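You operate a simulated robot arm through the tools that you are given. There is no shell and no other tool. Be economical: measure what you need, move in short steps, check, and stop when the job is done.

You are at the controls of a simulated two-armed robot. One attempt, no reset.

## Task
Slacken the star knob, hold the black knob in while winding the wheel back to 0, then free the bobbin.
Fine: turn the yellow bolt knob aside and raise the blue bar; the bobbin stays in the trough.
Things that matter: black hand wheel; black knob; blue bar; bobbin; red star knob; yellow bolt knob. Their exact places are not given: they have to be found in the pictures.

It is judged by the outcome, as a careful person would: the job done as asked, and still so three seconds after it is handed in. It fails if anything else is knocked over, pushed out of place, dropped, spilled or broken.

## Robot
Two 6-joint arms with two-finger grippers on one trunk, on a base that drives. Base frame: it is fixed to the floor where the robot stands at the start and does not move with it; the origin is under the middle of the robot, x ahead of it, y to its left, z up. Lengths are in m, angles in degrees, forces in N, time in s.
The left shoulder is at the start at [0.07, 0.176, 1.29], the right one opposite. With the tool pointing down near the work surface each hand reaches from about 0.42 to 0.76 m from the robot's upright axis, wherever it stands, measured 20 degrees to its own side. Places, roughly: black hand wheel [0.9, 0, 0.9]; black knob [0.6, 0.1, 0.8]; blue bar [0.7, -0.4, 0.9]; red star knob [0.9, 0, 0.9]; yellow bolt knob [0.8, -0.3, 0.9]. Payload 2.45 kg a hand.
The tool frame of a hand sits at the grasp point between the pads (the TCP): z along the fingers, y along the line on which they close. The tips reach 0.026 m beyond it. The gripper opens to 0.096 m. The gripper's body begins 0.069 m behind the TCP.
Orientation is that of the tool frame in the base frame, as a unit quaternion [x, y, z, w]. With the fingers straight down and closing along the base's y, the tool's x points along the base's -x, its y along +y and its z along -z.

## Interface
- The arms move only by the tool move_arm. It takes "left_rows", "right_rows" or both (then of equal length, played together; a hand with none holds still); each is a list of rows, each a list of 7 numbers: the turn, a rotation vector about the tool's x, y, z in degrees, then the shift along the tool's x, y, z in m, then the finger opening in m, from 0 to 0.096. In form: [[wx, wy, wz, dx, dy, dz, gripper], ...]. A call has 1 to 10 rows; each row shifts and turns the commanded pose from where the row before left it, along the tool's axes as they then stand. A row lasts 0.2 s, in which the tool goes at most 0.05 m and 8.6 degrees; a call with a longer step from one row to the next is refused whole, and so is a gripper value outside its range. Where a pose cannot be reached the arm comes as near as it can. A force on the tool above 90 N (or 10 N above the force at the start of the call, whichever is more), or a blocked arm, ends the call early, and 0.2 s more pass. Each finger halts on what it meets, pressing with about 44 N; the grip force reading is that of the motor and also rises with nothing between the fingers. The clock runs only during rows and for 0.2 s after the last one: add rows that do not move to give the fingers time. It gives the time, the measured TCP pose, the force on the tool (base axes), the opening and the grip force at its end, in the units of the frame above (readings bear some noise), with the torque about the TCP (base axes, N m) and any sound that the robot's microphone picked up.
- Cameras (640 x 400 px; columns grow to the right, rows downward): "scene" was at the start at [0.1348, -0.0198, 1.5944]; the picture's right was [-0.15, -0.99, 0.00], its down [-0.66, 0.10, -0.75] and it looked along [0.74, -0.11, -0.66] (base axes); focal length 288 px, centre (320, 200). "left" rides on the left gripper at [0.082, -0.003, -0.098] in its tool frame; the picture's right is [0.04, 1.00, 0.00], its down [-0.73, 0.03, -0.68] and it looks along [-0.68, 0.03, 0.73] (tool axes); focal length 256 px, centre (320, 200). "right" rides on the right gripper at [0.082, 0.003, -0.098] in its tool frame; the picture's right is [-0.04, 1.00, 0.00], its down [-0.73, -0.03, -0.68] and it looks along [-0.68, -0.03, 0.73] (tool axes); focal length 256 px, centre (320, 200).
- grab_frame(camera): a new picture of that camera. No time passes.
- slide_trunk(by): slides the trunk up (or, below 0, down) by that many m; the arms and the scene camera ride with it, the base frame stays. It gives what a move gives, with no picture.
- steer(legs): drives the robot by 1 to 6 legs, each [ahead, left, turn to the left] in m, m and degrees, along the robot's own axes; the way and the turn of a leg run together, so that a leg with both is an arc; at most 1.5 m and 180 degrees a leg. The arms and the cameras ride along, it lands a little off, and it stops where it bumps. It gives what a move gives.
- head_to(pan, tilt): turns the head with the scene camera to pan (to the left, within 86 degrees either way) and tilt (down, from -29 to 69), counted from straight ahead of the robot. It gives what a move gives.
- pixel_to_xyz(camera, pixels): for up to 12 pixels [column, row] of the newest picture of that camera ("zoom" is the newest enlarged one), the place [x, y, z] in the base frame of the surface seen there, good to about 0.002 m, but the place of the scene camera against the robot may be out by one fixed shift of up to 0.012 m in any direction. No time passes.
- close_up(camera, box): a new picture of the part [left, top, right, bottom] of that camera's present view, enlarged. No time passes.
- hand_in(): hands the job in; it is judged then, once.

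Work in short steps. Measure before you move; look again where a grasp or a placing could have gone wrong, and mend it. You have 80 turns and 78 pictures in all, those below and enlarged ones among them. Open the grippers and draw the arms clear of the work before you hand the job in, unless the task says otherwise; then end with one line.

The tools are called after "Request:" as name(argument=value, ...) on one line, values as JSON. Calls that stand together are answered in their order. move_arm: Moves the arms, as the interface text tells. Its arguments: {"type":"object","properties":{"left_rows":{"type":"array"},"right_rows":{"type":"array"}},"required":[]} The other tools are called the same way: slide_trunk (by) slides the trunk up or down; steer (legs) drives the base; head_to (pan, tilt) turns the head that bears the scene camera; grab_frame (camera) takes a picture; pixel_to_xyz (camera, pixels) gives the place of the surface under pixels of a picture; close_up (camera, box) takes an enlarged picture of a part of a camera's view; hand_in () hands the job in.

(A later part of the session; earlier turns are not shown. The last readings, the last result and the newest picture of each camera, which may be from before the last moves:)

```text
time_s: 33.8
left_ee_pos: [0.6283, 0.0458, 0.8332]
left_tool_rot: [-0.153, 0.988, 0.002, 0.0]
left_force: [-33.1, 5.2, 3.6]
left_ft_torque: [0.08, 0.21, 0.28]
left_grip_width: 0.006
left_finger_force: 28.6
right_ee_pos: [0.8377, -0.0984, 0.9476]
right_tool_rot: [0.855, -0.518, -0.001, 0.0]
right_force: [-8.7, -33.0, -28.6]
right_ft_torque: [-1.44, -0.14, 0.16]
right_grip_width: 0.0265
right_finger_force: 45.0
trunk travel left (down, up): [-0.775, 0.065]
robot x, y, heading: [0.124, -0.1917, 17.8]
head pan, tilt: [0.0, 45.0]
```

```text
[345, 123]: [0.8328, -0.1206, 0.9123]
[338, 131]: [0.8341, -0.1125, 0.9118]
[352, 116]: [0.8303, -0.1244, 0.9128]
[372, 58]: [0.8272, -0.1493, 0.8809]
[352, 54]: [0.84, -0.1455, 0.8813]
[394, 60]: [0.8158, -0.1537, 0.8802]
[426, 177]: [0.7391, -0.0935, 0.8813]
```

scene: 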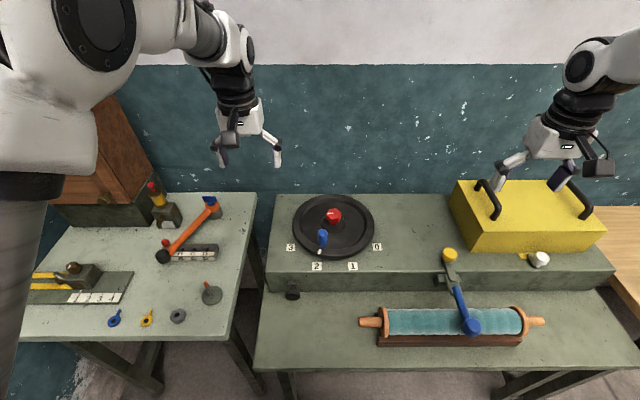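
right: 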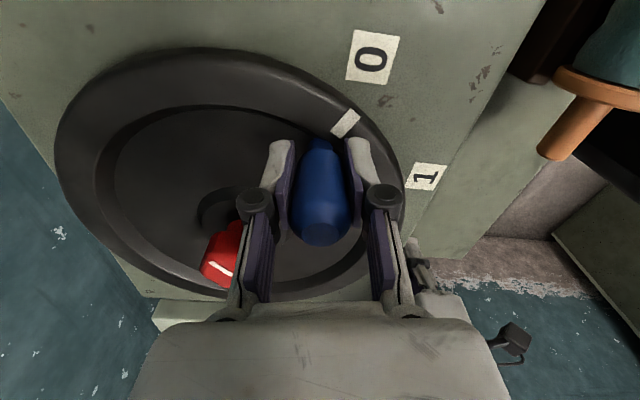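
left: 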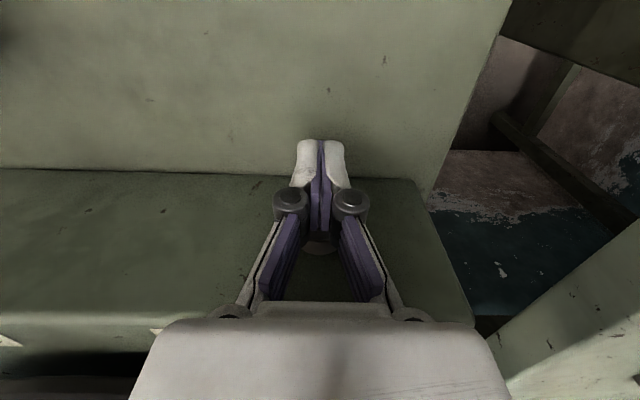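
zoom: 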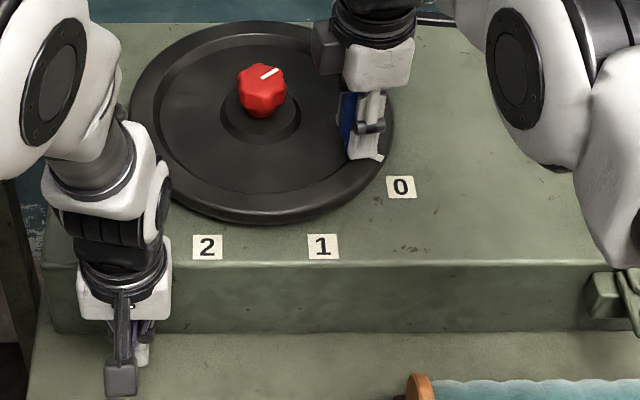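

Tick and label agree within about 0.3°, so the wheel is at 0. I withdraw the left hand from the knob while the right still holds the wheel.

Request:
move_arm(left_rows=[[0, 0, 0, 0.01, 0, 0, 0], [0, 0, 0, 0.01, 0, 0, 0], [0, 0, 0, 0.012, 0, 0, 0], [0, 0, 0, 0, 0.02, 0, 0], [0, 0, 0, 0, 0, 0, 0]])

Request:
move_arm(right_rows=[[0, 0, 0, 0, 0, 0, 0.03], [0, 0, 0, 0, 0, 0, 0.05], [0, 0, 0, 0, 0, 0, 0.06], [0, 0, 0, 0, 0, 0, 0.06], [0, 0, 0, 0, 0, -0.02, 0.06], [0, 0, 0, 0, 0, -0.03, 0.06], [0, 0, 0, 0, 0, -0.04, 0.06], [0, 0, 0, 0, 0, -0.04, 0.06], [0, 0, 0, 0, 0, 0, 0.06]], left_rows=[[0, 0, 0, 0, 0.03, 0, 0], [0, 0, 0, 0, 0, -0.04, 0], [0, 0, 0, 0, 0, -0.04, 0], [0, 0, 0, 0, 0, -0.04, 0], [0, 0, 0, 0, 0.03, -0.04, 0], [0, 0, 0, 0, 0.03, -0.04, 0], [0, 0, 0, 0, 0.03, -0.04, 0], [0, 0, 0, 0, 0, 0, 0], [0, 0, 0, 0, 0, 0, 0]])

Request:
close_up(camera="scene", box=[250, 180, 430, 310])

```text
time_s: 35.0
left_ee_pos: [0.5962, 0.0538, 0.8332]
left_tool_rot: [-0.152, 0.988, 0.002, 0.002]
left_force: [0.3, -0.3, 0.8]
left_ft_torque: [-0.01, -0.03, -0.04]
left_grip_width: 0.0001
left_finger_force: 29.0
right_ee_pos: [0.841, -0.0994, 0.9486]
right_tool_rot: [0.855, -0.518, -0.002, -0.001]
right_force: [-11.7, -38.6, -10.7]
right_ft_torque: [-1.29, 0.09, 0.01]
right_grip_width: 0.0267
right_finger_force: 45.0
trunk travel left (down, up): [-0.775, 0.065]
robot x, y, heading: [0.1241, -0.1923, 17.7]
head pan, tilt: [0.0, 45.0]
```

```text
time_s: 37.0
left_ee_pos: [0.5591, 0.1732, 1.0716]
left_tool_rot: [-0.153, 0.988, 0.0, 0.001]
left_force: [-0.2, -0.6, -0.6]
left_ft_torque: [0.0, 0.0, 0.01]
left_grip_width: 0.0001
left_finger_force: 28.4
right_ee_pos: [0.8418, -0.0941, 1.0764]
right_tool_rot: [0.855, -0.518, -0.001, 0.0]
right_force: [0.1, 0.4, 0.1]
right_ft_torque: [0.01, 0.04, 0.0]
right_grip_width: 0.0601
right_finger_force: 0.0
trunk travel left (down, up): [-0.775, 0.065]
robot x, y, heading: [0.1268, -0.1904, 17.5]
head pan, tilt: [0.0, 45.0]
```

```text
3.08 times, centred on (340, 245) of scene
```

zoom: 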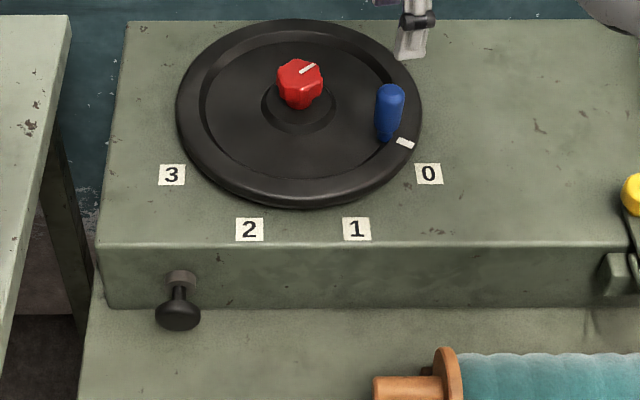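

Knob has sprung back out and the wheel holds near 0. I measure the tick once more to see whether it shifted on release.

Request:
pixel_to_xyz(camera="zoom", pixels=[[405, 142], [429, 174], [249, 229], [172, 175], [357, 229], [300, 70], [390, 92]])

Request:
grab_frame(camera="right")

```text
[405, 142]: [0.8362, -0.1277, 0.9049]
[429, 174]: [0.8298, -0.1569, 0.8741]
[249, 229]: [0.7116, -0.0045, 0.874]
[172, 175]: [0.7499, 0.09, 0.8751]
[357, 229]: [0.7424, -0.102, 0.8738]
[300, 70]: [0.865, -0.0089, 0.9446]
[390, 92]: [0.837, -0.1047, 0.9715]
```

```text
47 pictures are left
```

right: 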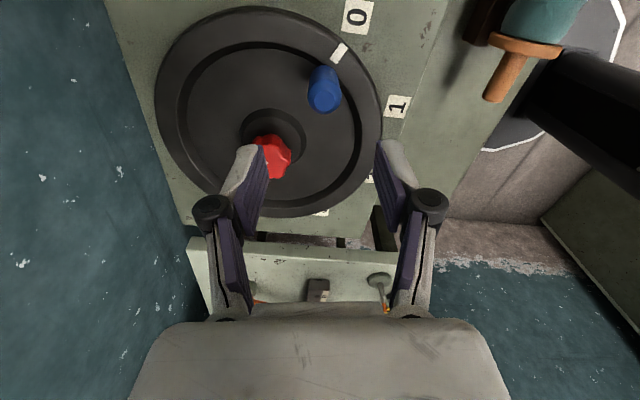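

Wheel is well aligned at 0. Next the bobbin latch: I raise and unwind the right hand, then drive right 0.25 m and back 0.05 m to face it.

Request:
move_arm(right_rows=[[0, 0, 8, 0, 0, -0.02, 0.06], [0, 0, 8, 0, 0, -0.02, 0.06], [0, 0, 8, 0, 0, -0.02, 0.06], [0, 0, 8, 0, 0, -0.02, 0.06], [0, 0, 8, 0, 0, -0.02, 0.06], [0, 0, 8, 0, 0, -0.02, 0.06], [0, 0, 8, 0, 0, -0.02, 0.06], [0, 0, 8, 0, 0, -0.02, 0.06], [0, 0, 8, 0, 0, 0, 0.06], [0, 0, 8, 0, 0, 0, 0.06]])

Request:
move_arm(right_rows=[[0, 0, 8, 0, -0.03, 0, 0.06], [0, 0, 8, 0, -0.03, 0, 0.06], [0, 0, 4, 0, -0.03, 0, 0.06], [0, 0, 0, 0, -0.03, 0, 0.06], [0, 0, 0, 0, -0.03, 0, 0.06]], left_rows=[[0, 0, 0, 0, 0, -0.03, 0], [0, 0, 0, 0, 0, -0.03, 0], [0, 0, 0, 0, 0, -0.03, 0], [0, 0, 0, 0, 0, -0.03, 0], [0, 0, 0, 0, 0, 0, 0]])

Request:
steer(legs=[[-0.05, 0, 0], [0, -0.25, 0]])

Request:
grab_frame(camera="scene")

Request:
grab_frame(camera="right")

```text
time_s: 39.2
left_ee_pos: [0.5584, 0.1725, 1.0725]
left_tool_rot: [-0.153, 0.988, -0.001, 0.0]
left_force: [0.7, 0.0, -0.6]
left_ft_torque: [0.02, -0.02, 0.02]
left_grip_width: 0.0
left_finger_force: 28.4
right_ee_pos: [0.842, -0.0932, 1.2371]
right_tool_rot: [-0.321, 0.947, -0.001, 0.0]
right_force: [-0.5, 0.3, -0.3]
right_ft_torque: [0.0, 0.02, -0.03]
right_grip_width: 0.0599
right_finger_force: 0.0
trunk travel left (down, up): [-0.775, 0.065]
robot x, y, heading: [0.1215, -0.1893, 17.8]
head pan, tilt: [0.0, 45.0]
```

```text
time_s: 40.4
left_ee_pos: [0.5596, 0.1709, 1.1918]
left_tool_rot: [-0.153, 0.988, 0.0, -0.001]
left_force: [-0.8, -0.6, 0.0]
left_ft_torque: [0.0, 0.03, 0.02]
left_grip_width: 0.0002
left_finger_force: 28.5
right_ee_pos: [0.904, -0.2295, 1.2368]
right_tool_rot: [-0.153, 0.988, 0.001, 0.0]
right_force: [1.0, -1.1, 0.0]
right_ft_torque: [0.03, 0.03, -0.03]
right_grip_width: 0.0601
right_finger_force: 0.0
trunk travel left (down, up): [-0.775, 0.065]
robot x, y, heading: [0.1241, -0.1886, 17.6]
head pan, tilt: [0.0, 45.0]
```

```text
time_s: 42.8
left_ee_pos: [0.5866, -0.0812, 1.1918]
left_tool_rot: [-0.153, 0.988, -0.001, 0.001]
left_force: [0.3, -0.2, -0.2]
left_ft_torque: [-0.02, -0.03, -0.01]
left_grip_width: 0.0
left_finger_force: 28.9
right_ee_pos: [0.9317, -0.4821, 1.2385]
right_tool_rot: [-0.153, 0.988, 0.0, 0.0]
right_force: [-0.6, -0.3, 0.1]
right_ft_torque: [0.02, -0.04, -0.02]
right_grip_width: 0.0601
right_finger_force: 0.0
trunk travel left (down, up): [-0.775, 0.065]
robot x, y, heading: [0.1531, -0.4455, 17.7]
head pan, tilt: [0.0, 45.0]
```

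```text
46 pictures are left
```

scene: 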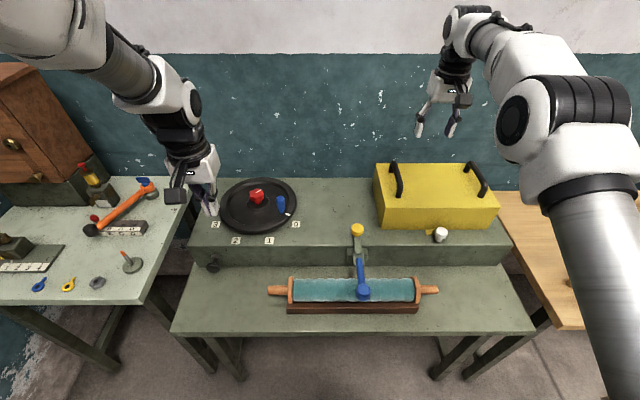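

```text
45 pictures are left
```

right: 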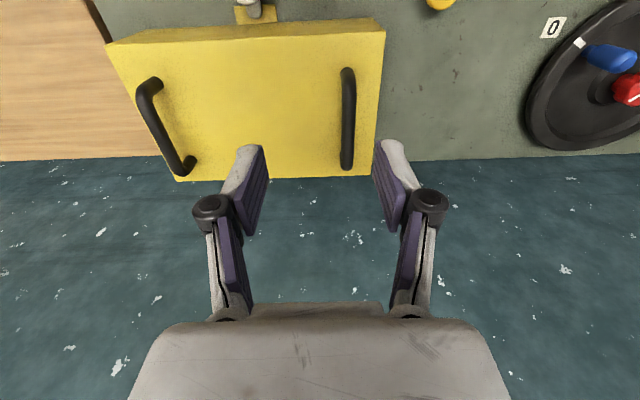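

Now a close look at the latch around (360,255).

Request:
close_up(camera="scene", box=[310, 210, 410, 310])

Request:
move_arm(right_rows=[[0, 0, 0, 0.04, 0.0, 0, 0.06], [0, 0, 0, 0.04, 0.0, 0, 0.06], [0, 0, 0, 0.04, 0.0, 0, 0.06], [0, 0, 0, 0.02, 0.02, 0, 0.06], [0, 0, 0, 0, 0.03, 0.02, 0.06], [0, 0, 0, 0, 0.03, 0.03, 0.06], [0, 0, 0, 0, 0, 0.03, 0.06]])

Request:
grab_frame(camera="right")

```text
4.00 times, centred on (360, 260) of scene
```

zoom: 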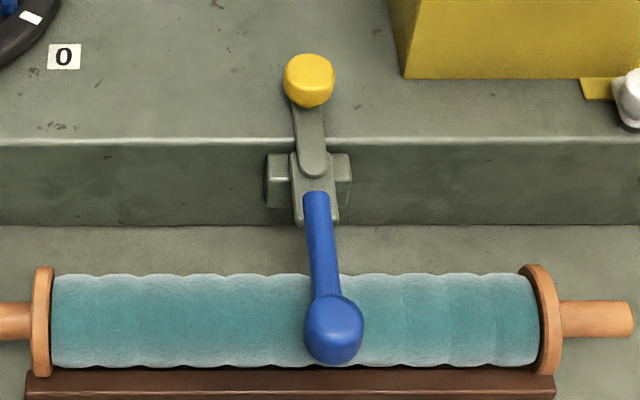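

```text
time_s: 44.4
left_ee_pos: [0.5887, -0.0828, 1.192]
left_tool_rot: [-0.154, 0.988, 0.001, -0.001]
left_force: [-0.1, -0.4, -0.5]
left_ft_torque: [0.01, 0.01, 0.02]
left_grip_width: 0.0001
left_finger_force: 28.8
right_ee_pos: [0.7768, -0.449, 1.1566]
right_tool_rot: [-0.153, 0.988, 0.001, 0.0]
right_force: [-0.1, 0.1, -0.7]
right_ft_torque: [-0.01, -0.01, 0.03]
right_grip_width: 0.0601
right_finger_force: 0.0
trunk travel left (down, up): [-0.775, 0.065]
robot x, y, heading: [0.1522, -0.446, 17.9]
head pan, tilt: [0.0, 45.0]
```

```text
43 pictures are left
```

right: 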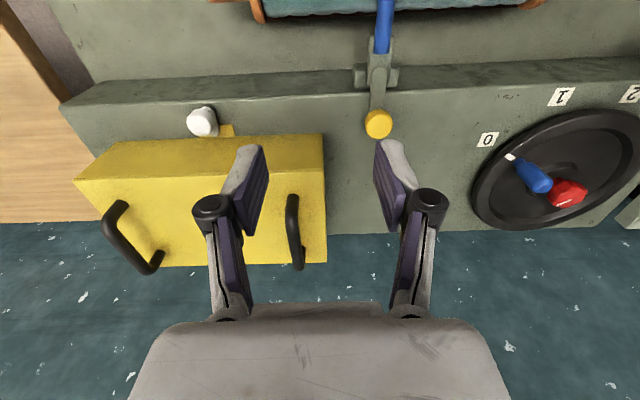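

The finger of the bolt runs from the yellow knob to a rounded end over the bar's plate. I need a nearer look to see the pivot.

Request:
close_up(camera="right", box=[340, 30, 420, 150])

Request:
pixel_to_xyz(camera="right", pixels=[[378, 124], [368, 118], [389, 117], [377, 103], [378, 90], [379, 72], [379, 55], [362, 75], [394, 75], [383, 35], [379, 140]])

```text
3.33 times, centred on (380, 90) of right
```

zoom: 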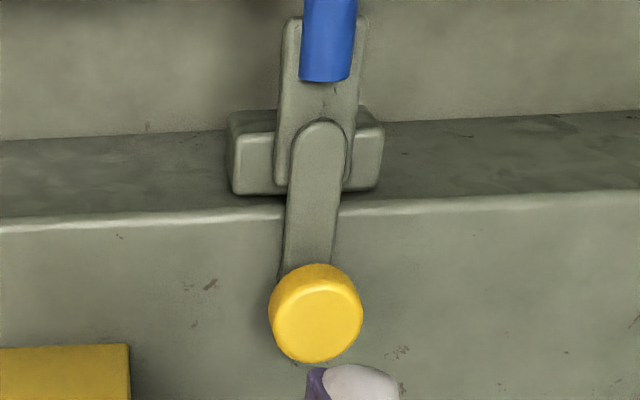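

```text
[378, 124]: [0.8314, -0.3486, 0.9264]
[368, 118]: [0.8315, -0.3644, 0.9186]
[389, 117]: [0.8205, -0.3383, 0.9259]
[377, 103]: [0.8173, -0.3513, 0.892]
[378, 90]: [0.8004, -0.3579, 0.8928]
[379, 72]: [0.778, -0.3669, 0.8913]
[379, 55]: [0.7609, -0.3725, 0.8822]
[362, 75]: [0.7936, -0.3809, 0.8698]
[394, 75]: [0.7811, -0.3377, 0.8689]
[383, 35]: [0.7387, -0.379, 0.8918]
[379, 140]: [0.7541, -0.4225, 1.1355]
```

The bolt pivots at the yellow knob, its finger lying over the bar's plate; swinging it left (clockwise) is the free side, away from the yellow box. I measure the box edge for clearance and move over the knob.

Request:
pixel_to_xyz(camera="right", pixels=[[320, 138], [322, 172], [325, 262], [293, 205], [326, 225], [202, 120]])

Request:
move_arm(right_rows=[[0, 0, 0, -0.0166, 0.0161, 0, 0.07], [0, 0, 0, -0.0166, 0.0161, 0, 0.07], [0, 0, 0, -0.0166, 0.0161, 0, 0.07], [0, 0, 0, -0.0166, 0.0161, 0, 0.07], [0, 0, 0, -0.0166, 0.0162, 0, 0.07], [0, 0, 0, 0, 0, 0.03, 0.07], [0, 0, 0, 0, 0, 0.03, 0.07], [0, 0, 0, 0, 0, 0.03, 0.07], [0, 0, 0, 0, 0, 0.02, 0.07], [0, 0, 0, 0, 0, 0, 0.06]])

Request:
grab_frame(camera="right")

```text
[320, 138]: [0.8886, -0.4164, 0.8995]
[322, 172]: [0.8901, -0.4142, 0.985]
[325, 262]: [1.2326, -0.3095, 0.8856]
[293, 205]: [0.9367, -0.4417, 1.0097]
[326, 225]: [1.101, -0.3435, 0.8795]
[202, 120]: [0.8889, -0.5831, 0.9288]
```

```text
time_s: 46.6
left_ee_pos: [0.5865, -0.0818, 1.1916]
left_tool_rot: [-0.153, 0.988, -0.001, -0.001]
left_force: [-0.2, -0.1, 0.6]
left_ft_torque: [0.0, -0.01, 0.04]
left_grip_width: 0.0002
left_finger_force: 28.3
right_ee_pos: [0.8305, -0.3471, 1.0462]
right_tool_rot: [-0.154, 0.988, 0.0, 0.001]
right_force: [-0.1, 0.5, 0.2]
right_ft_torque: [0.01, -0.01, 0.01]
right_grip_width: 0.0601
right_finger_force: 0.0
trunk travel left (down, up): [-0.775, 0.065]
robot x, y, heading: [0.1512, -0.447, 17.6]
head pan, tilt: [0.0, 45.0]
```

```text
41 pictures are left
```

right: 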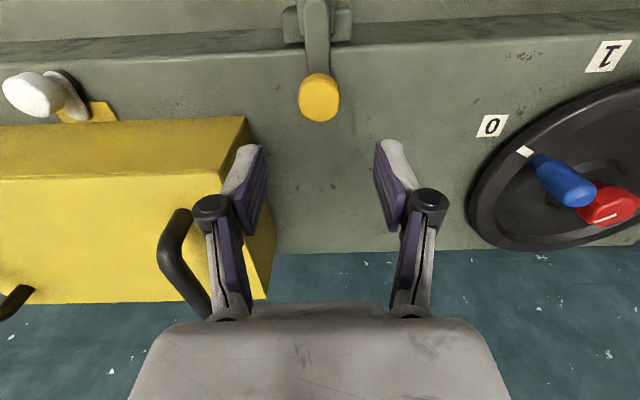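

Box corner is 0.08 m to the right of the knob, so clear. I refine the knob centre at (319,97).

Request:
pixel_to_xyz(camera="right", pixels=[[319, 100], [306, 100], [333, 100], [320, 115], [319, 84], [318, 60], [315, 10]])

```text
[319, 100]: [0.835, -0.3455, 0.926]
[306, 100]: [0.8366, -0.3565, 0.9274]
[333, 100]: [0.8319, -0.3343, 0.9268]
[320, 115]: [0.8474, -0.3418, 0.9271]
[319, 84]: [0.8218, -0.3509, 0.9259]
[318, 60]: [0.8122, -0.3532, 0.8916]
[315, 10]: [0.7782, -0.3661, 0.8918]
```

Knob centre ≈(0.8345,-0.346). I pre-turn -40°, descend to z≈0.916, and close.

Request:
move_arm(right_rows=[[0, 0, -8, -0.004, 0, 0.02, 0.06], [0, 0, -8, 0, 0, 0.02, 0.06], [0, 0, -8, 0, 0, 0.02, 0.06], [0, 0, -8, 0, 0, 0.02, 0.06], [0, 0, -8, 0, 0, 0.02, 0.06], [0, 0, 0, 0, 0, 0.02, 0.06], [0, 0, 0, 0, 0, 0.01, 0.06], [0, 0, 0, 0, 0, 0, 0.03], [0, 0, 0, 0, 0, 0, 0.015], [0, 0, 0, 0, 0, 0, 0.015]])

Request:
grab_frame(camera="right")

```text
time_s: 48.8
left_ee_pos: [0.5893, -0.0832, 1.1926]
left_tool_rot: [-0.152, 0.988, 0.0, 0.0]
left_force: [0.4, -0.7, 0.7]
left_ft_torque: [-0.01, 0.0, 0.0]
left_grip_width: 0.0
left_finger_force: 28.7
right_ee_pos: [0.8346, -0.3482, 0.918]
right_tool_rot: [-0.482, 0.876, 0.001, 0.002]
right_force: [16.9, -8.4, 8.3]
right_ft_torque: [-0.11, -0.43, -0.08]
right_grip_width: 0.0364
right_finger_force: 44.4
trunk travel left (down, up): [-0.775, 0.065]
robot x, y, heading: [0.1538, -0.4462, 17.6]
head pan, tilt: [0.0, 45.0]
```

```text
40 pictures are left
```

right: 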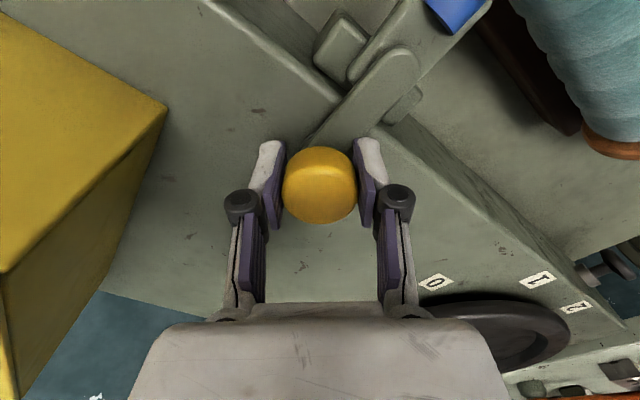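

Knob gripped (0.036 m). First turn clockwise 24° and check that the bolt follows.

Request:
move_arm(right_rows=[[0, 0, 8, 0, 0, 0, 0.015], [0, 0, 8, 0, 0, 0, 0.015], [0, 0, 8, 0, 0, 0, 0.015], [0, 0, 0, 0, 0, 0, 0.015]])

Request:
grab_frame(camera="right")

```text
time_s: 49.8
left_ee_pos: [0.5892, -0.083, 1.1919]
left_tool_rot: [-0.153, 0.988, 0.0, 0.001]
left_force: [-0.3, -0.4, 0.6]
left_ft_torque: [0.01, 0.0, 0.03]
left_grip_width: 0.0
left_finger_force: 28.3
right_ee_pos: [0.8342, -0.3467, 0.9175]
right_tool_rot: [-0.289, 0.957, 0.001, 0.001]
right_force: [22.5, -8.9, 13.7]
right_ft_torque: [0.14, -0.66, 0.01]
right_grip_width: 0.0361
right_finger_force: 45.1
trunk travel left (down, up): [-0.775, 0.065]
robot x, y, heading: [0.1484, -0.4442, 17.6]
head pan, tilt: [0.0, 45.0]
```

```text
39 pictures are left
```

right: 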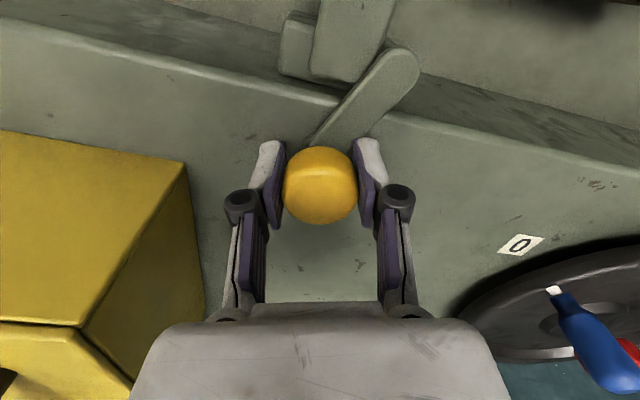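

The bolt finger swings with the knob and is nearly off the plate already. I carry on 64° more.

Request:
move_arm(right_rows=[[0, 0, 8, 0, 0, 0, 0.015], [0, 0, 8, 0, 0, 0, 0.015], [0, 0, 8, 0, 0, 0, 0.015], [0, 0, 8, 0, 0, 0, 0.015], [0, 0, 8, 0, 0, 0, 0.015], [0, 0, 8, 0, 0, 0, 0.015], [0, 0, 8, 0, 0, 0, 0.015], [0, 0, 8, 0, 0, 0, 0.015], [0, 0, 0, 0, 0, 0, 0.015]])

Request:
grab_frame(camera="right")

```text
time_s: 51.8
left_ee_pos: [0.5886, -0.0816, 1.191]
left_tool_rot: [-0.152, 0.988, 0.0, -0.001]
left_force: [0.6, 0.6, -0.2]
left_ft_torque: [0.01, 0.02, 0.0]
left_grip_width: 0.0001
left_finger_force: 28.1
right_ee_pos: [0.8357, -0.3453, 0.9178]
right_tool_rot: [0.262, 0.965, 0.001, 0.001]
right_force: [24.9, 3.0, 18.6]
right_ft_torque: [0.07, -0.47, 0.01]
right_grip_width: 0.0366
right_finger_force: 44.8
trunk travel left (down, up): [-0.775, 0.065]
robot x, y, heading: [0.15, -0.4458, 17.7]
head pan, tilt: [0.0, 45.0]
```

```text
38 pictures are left
```

right: 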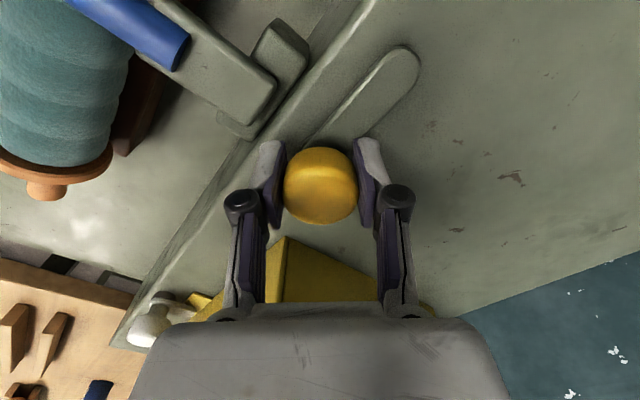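

The finger now lies parallel to the cabinet edge, clear of the plate. I release, rise, turn the hand back, and back the base 0.07 m so the blue ball is in comfortable reach.

Request:
move_arm(right_rows=[[0, 0, 0, 0, 0, 0, 0.04], [0, 0, 0, 0, 0, 0, 0.06], [0, 0, 0, 0, 0, 0, 0.06], [0, 0, 0, 0, 0, -0.03, 0.06], [0, 0, 0, 0, 0, -0.04, 0.06], [0, 0, -8, 0, 0, -0.04, 0.06], [0, 0, -8, 0, 0, -0.04, 0.06], [0, 0, -8, 0, 0, 0, 0.06], [0, 0, -8, 0, 0, 0, 0.06], [0, 0, -8, 0, 0, 0, 0.06]])

Request:
steer(legs=[[-0.07, 0, 0]])

Request:
grab_frame(camera="right")

Request:
close_up(camera="scene", box=[290, 190, 420, 310])

```text
time_s: 54.0
left_ee_pos: [0.5874, -0.0822, 1.1923]
left_tool_rot: [-0.153, 0.988, -0.001, 0.0]
left_force: [0.5, 0.0, 0.4]
left_ft_torque: [0.02, -0.03, -0.01]
left_grip_width: 0.0
left_finger_force: 28.4
right_ee_pos: [0.8322, -0.3459, 1.0685]
right_tool_rot: [-0.085, 0.996, 0.0, 0.0]
right_force: [-0.2, -0.7, -0.3]
right_ft_torque: [0.03, 0.0, 0.02]
right_grip_width: 0.06
right_finger_force: 0.1
trunk travel left (down, up): [-0.775, 0.065]
robot x, y, heading: [0.1532, -0.447, 17.6]
head pan, tilt: [0.0, 45.0]
```

```text
time_s: 55.0
left_ee_pos: [0.5244, -0.101, 1.1898]
left_tool_rot: [-0.153, 0.988, -0.001, -0.002]
left_force: [0.0, 0.9, -0.4]
left_ft_torque: [0.04, 0.03, -0.03]
left_grip_width: 0.0
left_finger_force: 28.0
right_ee_pos: [0.7706, -0.3652, 1.0641]
right_tool_rot: [-0.084, 0.996, 0.0, -0.004]
right_force: [-0.1, -0.4, -1.0]
right_ft_torque: [0.0, 0.02, 0.03]
right_grip_width: 0.0598
right_finger_force: 0.0
trunk travel left (down, up): [-0.775, 0.065]
robot x, y, heading: [0.0866, -0.4667, 17.6]
head pan, tilt: [0.0, 45.0]
```

```text
37 pictures are left
```

right: 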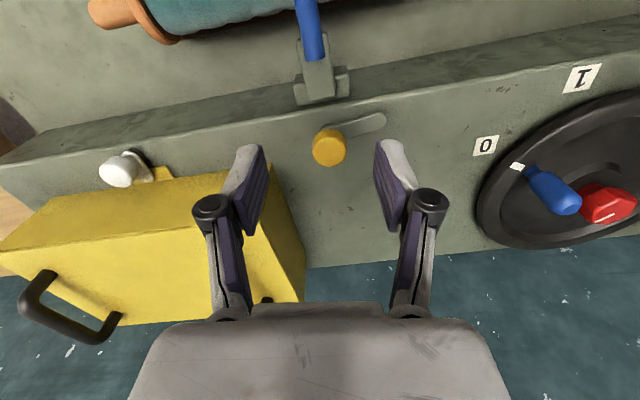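

```text
3.33 times, centred on (355, 250) of scene
```

zoom: 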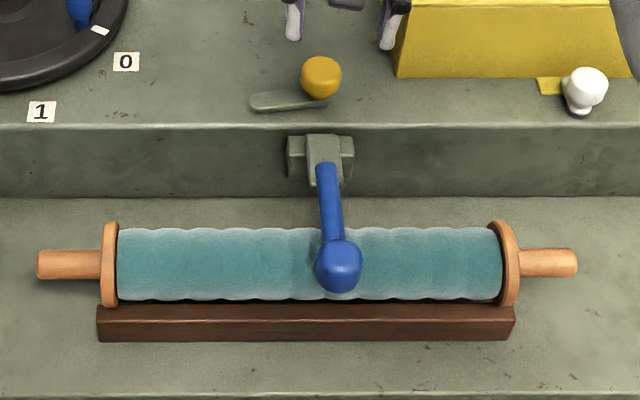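

The bolt is aside. I measure ball and bobbin and bring the right hand above the ball.

Request:
pixel_to_xyz(camera="zoom", pixels=[[338, 255], [320, 262], [360, 262], [340, 245], [330, 190], [320, 145], [295, 150], [350, 150], [280, 235], [280, 255], [400, 245], [338, 285]])

Request:
move_arm(right_rows=[[0, 0, 0, 0.041, -0.0055, 0, 0.08], [0, 0, 0, 0.041, -0.0055, 0, 0.08], [0, 0, 0, 0.041, -0.0055, 0, 0.08], [0, 0, -8, 0, 0, 0, 0.08], [0, 0, 0, 0, 0, 0, 0.08]])

Request:
grab_frame(camera="right")

```text
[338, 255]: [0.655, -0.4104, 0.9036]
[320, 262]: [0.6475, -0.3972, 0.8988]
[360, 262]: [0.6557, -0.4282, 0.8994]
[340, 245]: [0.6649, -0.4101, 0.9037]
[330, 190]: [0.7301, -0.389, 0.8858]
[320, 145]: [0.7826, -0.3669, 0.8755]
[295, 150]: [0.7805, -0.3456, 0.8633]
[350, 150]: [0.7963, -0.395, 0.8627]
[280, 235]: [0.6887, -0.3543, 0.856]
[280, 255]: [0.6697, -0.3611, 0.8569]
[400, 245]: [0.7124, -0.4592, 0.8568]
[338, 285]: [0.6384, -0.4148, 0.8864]
```

```text
time_s: 56.2
left_ee_pos: [0.5217, -0.1032, 1.1923]
left_tool_rot: [-0.154, 0.988, -0.001, 0.0]
left_force: [0.0, 0.4, -0.3]
left_ft_torque: [0.01, 0.0, 0.03]
left_grip_width: 0.0
left_finger_force: 28.7
right_ee_pos: [0.6495, -0.4089, 1.0615]
right_tool_rot: [-0.145, 0.989, 0.007, -0.009]
right_force: [0.8, -0.5, 0.2]
right_ft_torque: [0.01, 0.0, 0.0]
right_grip_width: 0.0799
right_finger_force: 0.1
trunk travel left (down, up): [-0.775, 0.065]
robot x, y, heading: [0.0883, -0.4667, 17.7]
head pan, tilt: [0.0, 45.0]
```

```text
35 pictures are left
```

right: 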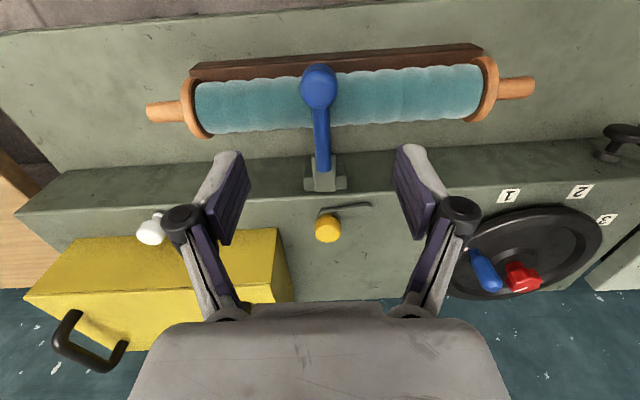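

Bobbin top is z≈0.863, ball top ≈0.911. I refine the ball centre at (319,88).

Request:
pixel_to_xyz(camera="right", pixels=[[319, 80], [319, 90], [304, 90], [334, 90], [319, 100], [322, 135], [324, 165], [310, 178], [340, 178], [260, 100]])

```text
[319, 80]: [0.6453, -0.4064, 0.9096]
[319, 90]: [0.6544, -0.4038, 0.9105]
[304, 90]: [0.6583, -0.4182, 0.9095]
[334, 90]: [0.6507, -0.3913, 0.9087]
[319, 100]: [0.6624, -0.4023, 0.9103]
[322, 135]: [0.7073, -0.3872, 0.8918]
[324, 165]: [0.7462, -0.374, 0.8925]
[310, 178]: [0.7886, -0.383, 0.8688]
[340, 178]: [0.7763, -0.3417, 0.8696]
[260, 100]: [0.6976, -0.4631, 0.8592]
```

Ball centre ≈(0.655,-0.4045). I descend to TCP z≈0.899 with fingers astride along the hinge direction, and close.

Request:
move_arm(right_rows=[[0, 0, 0, -0.0066, 0.0025, 0.03, 0.08], [0, 0, 0, 0, 0, 0.04, 0.08], [0, 0, 0, 0, 0, 0.04, 0.08], [0, 0, 0, 0, 0, 0.03, 0.08], [0, 0, 0, 0, 0, 0.022, 0.08], [0, 0, 0, 0, 0, 0, 0.06], [0, 0, 0, 0, 0, 0, 0.04], [0, 0, 0, 0, 0, 0, 0.03], [0, 0, 0, 0, 0, 0, 0.03]])

Request:
grab_frame(camera="right")

```text
time_s: 58.2
left_ee_pos: [0.5214, -0.1049, 1.1926]
left_tool_rot: [-0.152, 0.988, 0.0, 0.0]
left_force: [0.1, 0.6, 0.2]
left_ft_torque: [0.0, -0.03, -0.02]
left_grip_width: 0.0
left_finger_force: 28.7
right_ee_pos: [0.6566, -0.3993, 0.9055]
right_tool_rot: [-0.153, 0.988, 0.002, 0.0]
right_force: [9.4, -18.0, 8.7]
right_ft_torque: [-0.41, -0.24, 0.11]
right_grip_width: 0.044
right_finger_force: 11.0
trunk travel left (down, up): [-0.775, 0.065]
robot x, y, heading: [0.088, -0.4673, 17.5]
head pan, tilt: [0.0, 45.0]
```

```text
34 pictures are left
```

right: 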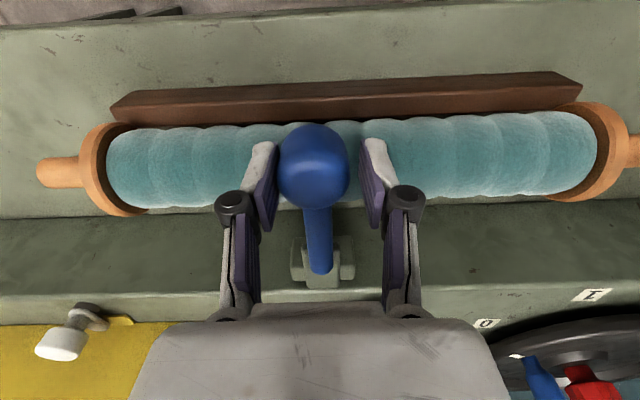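

The fingers have only just met the ball on one side. I shift 5 mm right and 4 mm down and finish closing.

Request:
move_arm(right_rows=[[0, 0, 0, 0, -0.005, 0.004, 0.055], [0, 0, 0, 0, 0, 0, 0.03], [0, 0, 0, 0, 0, 0, 0.025], [0, 0, 0, 0, 0, 0, 0.025], [0, 0, 0, 0, 0, 0, 0.025]])

```text
time_s: 59.4
left_ee_pos: [0.5217, -0.1037, 1.1934]
left_tool_rot: [-0.154, 0.988, 0.0, 0.0]
left_force: [0.4, 0.7, 0.3]
left_ft_torque: [0.01, 0.01, -0.02]
left_grip_width: 0.0
left_finger_force: 28.0
right_ee_pos: [0.6566, -0.4031, 0.9012]
right_tool_rot: [-0.154, 0.988, 0.001, 0.001]
right_force: [4.6, -8.1, 4.6]
right_ft_torque: [-0.05, -0.23, 0.05]
right_grip_width: 0.0365
right_finger_force: 44.5
trunk travel left (down, up): [-0.775, 0.065]
robot x, y, heading: [0.087, -0.4644, 17.6]
head pan, tilt: [0.0, 45.0]
```

Ball firmly held (0.0365 m). I lift along an arc about the hinge (n≈0.637, z≈0.868), first 30°, watching the forces.

Request:
move_arm(right_rows=[[0, 0, 0, -0.0078, 0, -0.0227, 0.025], [0, 0, 0, -0.0116, 0, -0.0209, 0.025], [0, 0, 0, -0.015, 0, -0.0186, 0.025], [0, 0, 0, 0, 0, 0, 0.025]])

Request:
close_up(camera="scene", box=[290, 190, 420, 310])

```text
time_s: 60.4
left_ee_pos: [0.5194, -0.1051, 1.193]
left_tool_rot: [-0.153, 0.988, 0.001, 0.0]
left_force: [0.2, 0.2, -0.6]
left_ft_torque: [0.01, 0.01, 0.01]
left_grip_width: 0.0
left_finger_force: 28.6
right_ee_pos: [0.6872, -0.3937, 0.9657]
right_tool_rot: [-0.154, 0.988, 0.002, 0.002]
right_force: [-3.7, -8.6, 6.9]
right_ft_torque: [-0.04, -0.39, 0.07]
right_grip_width: 0.0365
right_finger_force: 44.3
trunk travel left (down, up): [-0.775, 0.065]
robot x, y, heading: [0.0831, -0.4665, 17.8]
head pan, tilt: [0.0, 45.0]
```

```text
3.33 times, centred on (355, 250) of scene
```

zoom: 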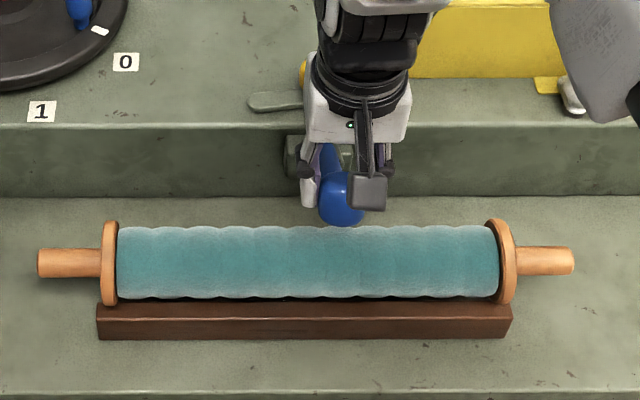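

The bar rises with low force and the bobbin hasn't moved. I continue 50° more to near upright.

Request:
move_arm(right_rows=[[0, 0, 0, -0.0181, 0, -0.0156, 0.025], [0, 0, 0, -0.0204, 0, -0.0123, 0.025], [0, 0, 0, -0.0223, 0, -0.0086, 0.025], [0, 0, 0, -0.0235, 0, -0.0045, 0.025], [0, 0, 0, 0, 0, 0, 0.025]])

Request:
grab_frame(camera="right")

```text
time_s: 61.6
left_ee_pos: [0.5199, -0.1019, 1.1923]
left_tool_rot: [-0.154, 0.988, -0.001, 0.0]
left_force: [-0.4, 0.5, -0.9]
left_ft_torque: [-0.02, -0.02, 0.0]
left_grip_width: 0.0001
left_finger_force: 28.6
right_ee_pos: [0.7702, -0.3669, 1.0034]
right_tool_rot: [-0.154, 0.988, 0.0, -0.001]
right_force: [0.0, 0.2, 0.0]
right_ft_torque: [0.02, 0.0, -0.02]
right_grip_width: 0.0249
right_finger_force: 0.1
trunk travel left (down, up): [-0.775, 0.065]
robot x, y, heading: [0.086, -0.4683, 17.6]
head pan, tilt: [0.0, 45.0]
```

```text
32 pictures are left
```

right: 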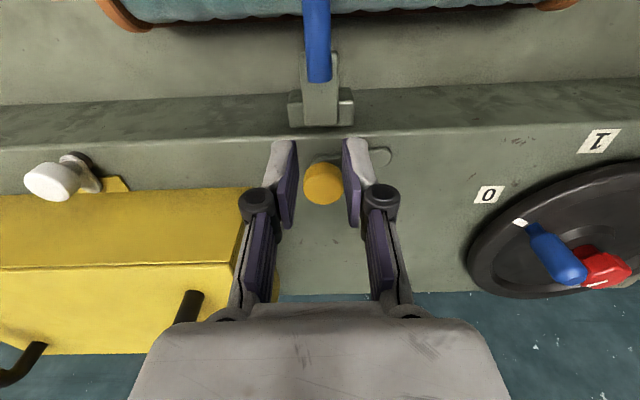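

The ball slipped out of the grip and the bar has dropped back. I check the bobbin and bar.

Request:
close_up(camera="scene", box=[270, 190, 450, 320])

Request:
pixel_to_xyz(camera="zoom", pixels=[[320, 220], [250, 230], [420, 230]])

```text
3.08 times, centred on (360, 255) of scene
```

zoom: 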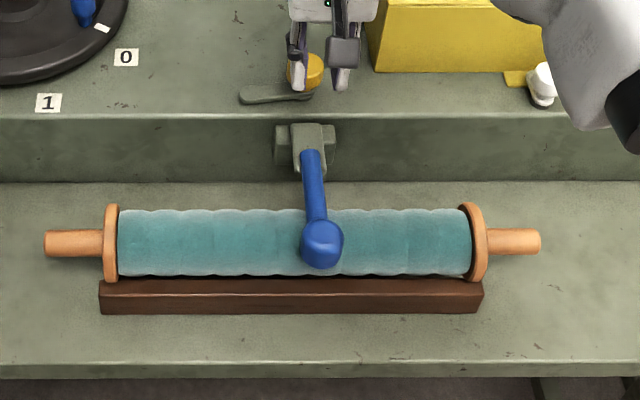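

```text
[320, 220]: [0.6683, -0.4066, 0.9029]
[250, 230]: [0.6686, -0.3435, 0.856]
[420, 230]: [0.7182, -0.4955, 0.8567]
```

Bobbin undisturbed. From the last readings the hinge fits n≈0.637, z≈0.864, so my arc squeezed the ball out. I go back over the ball with open fingers and re-grip a bit deeper.

Request:
move_arm(right_rows=[[0, 0, 0, 0.03, 0, 0, 0.065], [0, 0, 0, 0.03, 0, 0, 0.065], [0, 0, 0, 0.03, -0.001, 0, 0.065], [0, 0, 0, 0.0312, 0, 0.02, 0.065], [0, 0, 0, 0, 0, 0.03, 0.065], [0, 0, 0, 0, 0, 0.03, 0.065], [0, 0, 0, 0, 0, 0.027, 0.065], [0, 0, 0, 0, 0, 0, 0.065]])

Request:
grab_frame(camera="right")

```text
time_s: 63.4
left_ee_pos: [0.5205, -0.1024, 1.1918]
left_tool_rot: [-0.153, 0.988, 0.0, 0.0]
left_force: [-0.2, -0.5, 0.0]
left_ft_torque: [0.01, 0.01, 0.01]
left_grip_width: 0.0002
left_finger_force: 28.5
right_ee_pos: [0.6521, -0.4057, 0.8985]
right_tool_rot: [-0.154, 0.988, 0.0, -0.001]
right_force: [-0.8, 0.9, 1.0]
right_ft_torque: [0.0, -0.02, -0.01]
right_grip_width: 0.0649
right_finger_force: 0.1
trunk travel left (down, up): [-0.775, 0.065]
robot x, y, heading: [0.0824, -0.4681, 17.8]
head pan, tilt: [0.0, 45.0]
```

```text
30 pictures are left
```

right: 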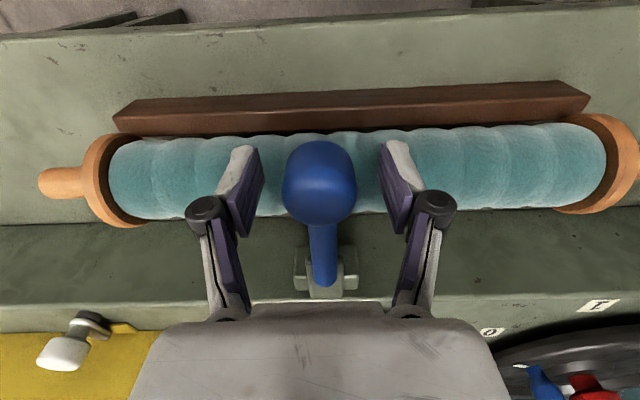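

Ball well centred between the fingers. I go 4 mm deeper, close, and lift the first 30° on the refined arc.

Request:
move_arm(right_rows=[[0, 0, 0, -0.002, 0, 0.004, 0.05], [0, 0, 0, 0, 0, 0, 0.03], [0, 0, 0, 0, 0, 0, 0.02], [0, 0, 0, 0, 0, 0, 0.02], [0, 0, 0, 0, 0, 0, 0.02], [0, 0, 0, -0.0066, 0, -0.0229, 0.02], [0, 0, 0, -0.0104, 0, -0.0214, 0.02], [0, 0, 0, -0.014, 0, -0.0193, 0.02], [0, 0, 0, 0, 0, 0, 0.02]])

Request:
grab_frame(camera="right")

```text
time_s: 65.4
left_ee_pos: [0.5176, -0.1032, 1.193]
left_tool_rot: [-0.153, 0.988, -0.001, 0.001]
left_force: [0.6, -0.8, 0.4]
left_ft_torque: [0.01, 0.01, -0.02]
left_grip_width: 0.0
left_finger_force: 27.9
right_ee_pos: [0.6816, -0.3962, 0.9581]
right_tool_rot: [-0.154, 0.988, -0.001, 0.0]
right_force: [-17.4, -6.4, 0.1]
right_ft_torque: [-0.42, 1.23, -0.06]
right_grip_width: 0.0361
right_finger_force: 44.7
trunk travel left (down, up): [-0.775, 0.065]
robot x, y, heading: [0.0864, -0.4686, 17.7]
head pan, tilt: [0.0, 45.0]
```

```text
29 pictures are left
```

right: 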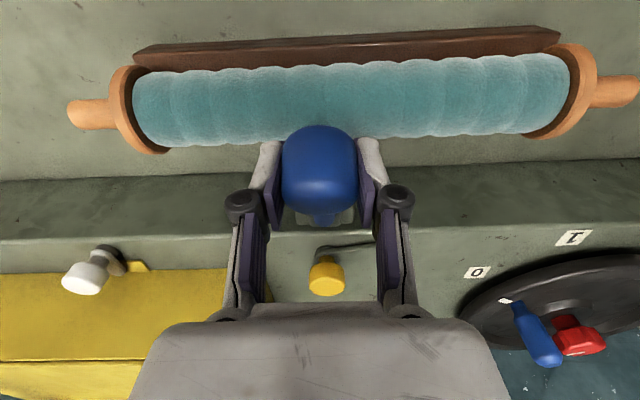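

Holding well. One more 10–20° in small steps with force checks, easing the forward part slightly as the hand is pushed back with 17 N.

Request:
move_arm(right_rows=[[0, 0, 0, -0.015, 0, -0.0165, 0.02], [0, 0, 0, 0, 0, 0, 0.02]])

Request:
move_arm(right_rows=[[0, 0, 0, -0.019, 0, -0.0135, 0.02], [0, 0, 0, 0, 0, 0, 0.02]])

Request:
grab_frame(camera="right")

```text
time_s: 66.0
left_ee_pos: [0.5169, -0.1025, 1.1938]
left_tool_rot: [-0.153, 0.988, 0.0, 0.002]
left_force: [-0.2, 0.9, 0.2]
left_ft_torque: [0.01, 0.01, -0.03]
left_grip_width: 0.0001
left_finger_force: 28.8
right_ee_pos: [0.697, -0.3907, 0.9759]
right_tool_rot: [-0.155, 0.988, 0.0, 0.001]
right_force: [-16.4, -4.2, 3.7]
right_ft_torque: [-0.35, 1.07, -0.01]
right_grip_width: 0.0362
right_finger_force: 45.3
trunk travel left (down, up): [-0.775, 0.065]
robot x, y, heading: [0.0834, -0.4689, 17.5]
head pan, tilt: [0.0, 45.0]
```

```text
time_s: 66.6
left_ee_pos: [0.5179, -0.1032, 1.1926]
left_tool_rot: [-0.153, 0.988, -0.001, 0.002]
left_force: [-0.3, 0.2, -0.3]
left_ft_torque: [-0.01, -0.03, 0.01]
left_grip_width: 0.0
left_finger_force: 28.7
right_ee_pos: [0.7169, -0.3847, 0.9911]
right_tool_rot: [-0.154, 0.988, 0.001, 0.003]
right_force: [-4.0, -3.1, 16.3]
right_ft_torque: [0.07, -0.72, -0.01]
right_grip_width: 0.0364
right_finger_force: 44.9
trunk travel left (down, up): [-0.775, 0.065]
robot x, y, heading: [0.0849, -0.4641, 17.9]
head pan, tilt: [0.0, 45.0]
```

```text
28 pictures are left
```

right: 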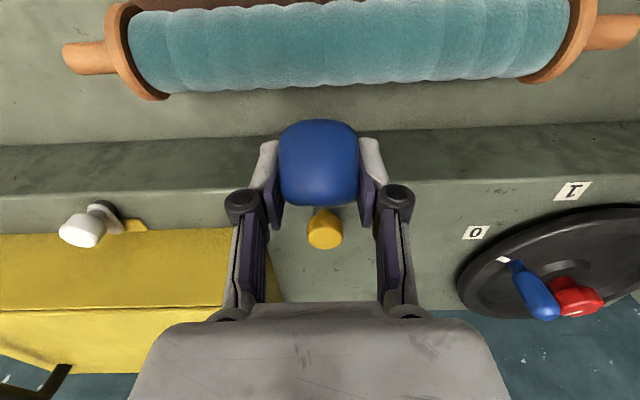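

Still gripped; the three poses fit a hinge at n≈0.643, z≈0.863, radius 0.144, bar at about 58°. I continue with 20° on that arc.

Request:
move_arm(right_rows=[[0, 0, 0, -0.0224, 0, -0.0125, 0.02], [0, 0, 0, 0, 0, 0, 0.02]])

Request:
move_arm(right_rows=[[0, 0, 0, -0.024, 0, -0.0078, 0.02], [0, 0, 0, 0, 0, 0, 0.02]])

Request:
grab_frame(camera="right")

```text
time_s: 67.2
left_ee_pos: [0.5175, -0.1033, 1.1931]
left_tool_rot: [-0.153, 0.988, 0.0, 0.002]
left_force: [-0.1, 0.3, -1.0]
left_ft_torque: [-0.02, -0.03, -0.03]
left_grip_width: 0.0001
left_finger_force: 28.8
right_ee_pos: [0.7357, -0.3789, 1.0013]
right_tool_rot: [-0.155, 0.988, 0.0, 0.0]
right_force: [-13.0, -5.8, 10.6]
right_ft_torque: [-0.52, 0.98, -0.02]
right_grip_width: 0.036
right_finger_force: 45.5
trunk travel left (down, up): [-0.775, 0.065]
robot x, y, heading: [0.0863, -0.4634, 17.6]
head pan, tilt: [0.0, 45.0]
```

```text
time_s: 67.8
left_ee_pos: [0.5188, -0.1041, 1.1933]
left_tool_rot: [-0.153, 0.988, 0.0, 0.002]
left_force: [-0.9, -0.1, 0.0]
left_ft_torque: [0.01, 0.04, 0.02]
left_grip_width: 0.0001
left_finger_force: 28.7
right_ee_pos: [0.7626, -0.3691, 1.0102]
right_tool_rot: [-0.154, 0.988, 0.002, 0.004]
right_force: [-4.0, -4.3, 15.4]
right_ft_torque: [-0.13, 0.03, 0.08]
right_grip_width: 0.0349
right_finger_force: 44.9
trunk travel left (down, up): [-0.775, 0.065]
robot x, y, heading: [0.087, -0.4669, 17.8]
head pan, tilt: [0.0, 45.0]
```

```text
27 pictures are left
```

right: 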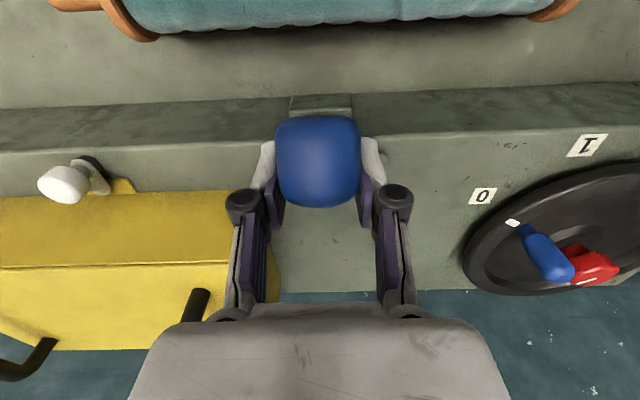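

At about 79° and firm. I continue two more steps past vertical.

Request:
move_arm(right_rows=[[0, 0, 0, -0.0245, 0, -0.004, 0.02], [0, 0, 0, 0, 0, 0, 0.02]])

Request:
move_arm(right_rows=[[0, 0, 0, -0.0245, 0, 0.0005, 0.02], [0, 0, 0, 0, 0, 0, 0.02]])

Request:
grab_frame(camera="right")

Request:
close_up(camera="scene", box=[290, 170, 420, 310])

```text
time_s: 68.4
left_ee_pos: [0.5216, -0.1025, 1.192]
left_tool_rot: [-0.153, 0.988, -0.001, 0.0]
left_force: [0.0, -0.2, 0.5]
left_ft_torque: [-0.03, -0.01, 0.01]
left_grip_width: 0.0
left_finger_force: 28.0
right_ee_pos: [0.7855, -0.362, 1.0101]
right_tool_rot: [-0.154, 0.988, 0.0, 0.0]
right_force: [-0.5, 0.3, -0.7]
right_ft_torque: [0.01, -0.01, 0.01]
right_grip_width: 0.02
right_finger_force: 0.0
trunk travel left (down, up): [-0.775, 0.065]
robot x, y, heading: [0.0834, -0.4691, 17.5]
head pan, tilt: [0.0, 45.0]
```

```text
time_s: 69.0
left_ee_pos: [0.5204, -0.1019, 1.192]
left_tool_rot: [-0.152, 0.988, 0.0, 0.0]
left_force: [-0.3, -0.1, 0.3]
left_ft_torque: [0.01, 0.01, -0.03]
left_grip_width: 0.0001
left_finger_force: 28.5
right_ee_pos: [0.8084, -0.3565, 1.0108]
right_tool_rot: [-0.153, 0.988, 0.0, 0.0]
right_force: [0.0, 0.2, 1.1]
right_ft_torque: [0.01, -0.01, 0.0]
right_grip_width: 0.0199
right_finger_force: 0.1
trunk travel left (down, up): [-0.775, 0.065]
robot x, y, heading: [0.0867, -0.4636, 18.0]
head pan, tilt: [0.0, 45.0]
```

```text
26 pictures are left
```

right: 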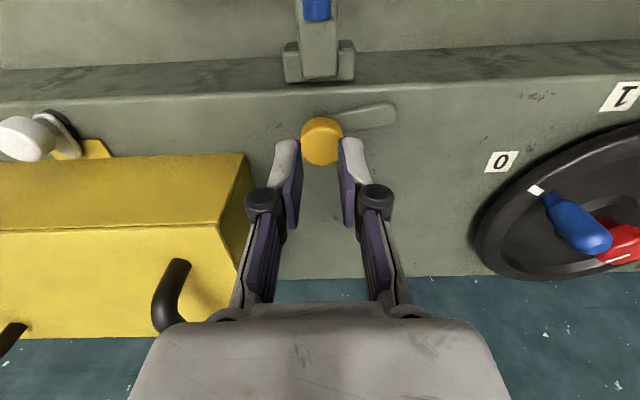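

```text
2.86 times, centred on (355, 240) of scene
```

zoom: 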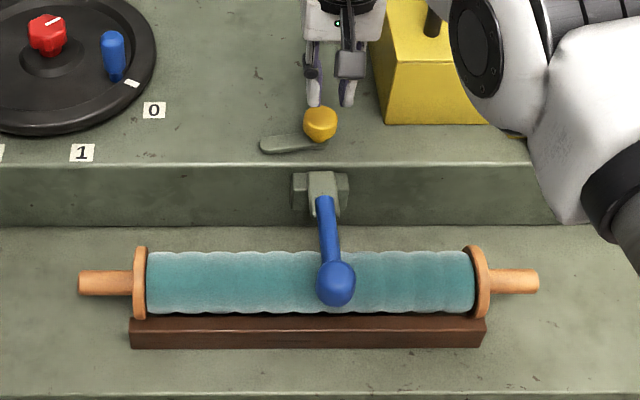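

The ball slipped off the pads again near 80° and the bar dropped; the bobbin still lies in its trough. A grip that turns with the bar should hold: I'll back off 0.06 m, tilt the hand 45° (pointing forward-down) and let it swing to vertical as the bar rises.

Request:
steer(legs=[[-0.06, 0, 0]])

Request:
move_arm(right_rows=[[0, 0, 0, 0.04, 0, -0.01, 0.065], [0, 0, 0, 0.04, 0, -0.01, 0.065], [0, 0, 0, 0.03, 0, 0, 0.065], [0, -7.5, 0, 0, 0, 0, 0.065], [0, -7.5, 0, 0, 0, 0, 0.065], [0, -7.5, 0, 0, 0, 0, 0.065], [0, -7.5, 0, 0, 0, 0, 0.065], [0, -7.5, 0, 0, 0, 0, 0.065], [0, -7.5, 0, 0, 0, 0, 0.065], [0, 0, 0, 0, 0, 0, 0.065]])

Request:
grab_frame(camera="right")

```text
time_s: 70.0
left_ee_pos: [0.4696, -0.1188, 1.1894]
left_tool_rot: [-0.153, 0.988, -0.001, -0.003]
left_force: [0.2, 0.2, -0.6]
left_ft_torque: [-0.01, 0.08, 0.0]
left_grip_width: 0.0
left_finger_force: 28.7
right_ee_pos: [0.7568, -0.372, 1.006]
right_tool_rot: [-0.154, 0.988, 0.0, -0.004]
right_force: [0.6, 0.5, -0.3]
right_ft_torque: [-0.01, 0.02, 0.0]
right_grip_width: 0.0201
right_finger_force: 0.1
trunk travel left (down, up): [-0.775, 0.065]
robot x, y, heading: [0.0294, -0.4854, 18.1]
head pan, tilt: [0.0, 45.0]
```

```text
time_s: 72.2
left_ee_pos: [0.4637, -0.1214, 1.1921]
left_tool_rot: [-0.153, 0.988, -0.001, 0.0]
left_force: [0.5, 1.1, -0.2]
left_ft_torque: [0.01, -0.02, -0.02]
left_grip_width: 0.0
left_finger_force: 28.6
right_ee_pos: [0.65, -0.409, 1.0277]
right_tool_rot: [-0.138, 0.956, 0.08, 0.246]
right_force: [-0.1, -0.2, 0.1]
right_ft_torque: [0.01, -0.03, 0.0]
right_grip_width: 0.0653
right_finger_force: 0.1
right hand out of reach, approached as far as the arm can: row 7, 8, 9
trunk travel left (down, up): [-0.775, 0.065]
robot x, y, heading: [0.0291, -0.4872, 18.0]
head pan, tilt: [0.0, 45.0]
```

```text
24 pictures are left
```

right: 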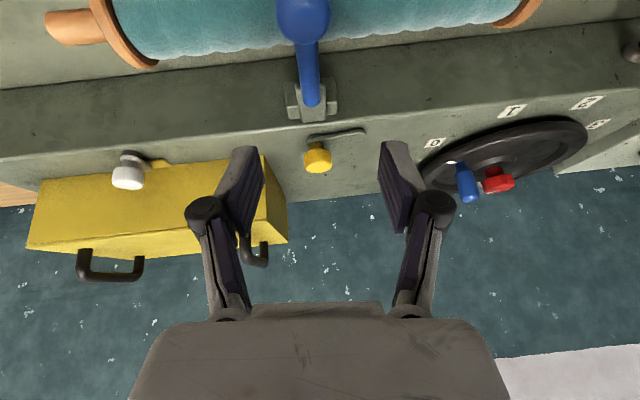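

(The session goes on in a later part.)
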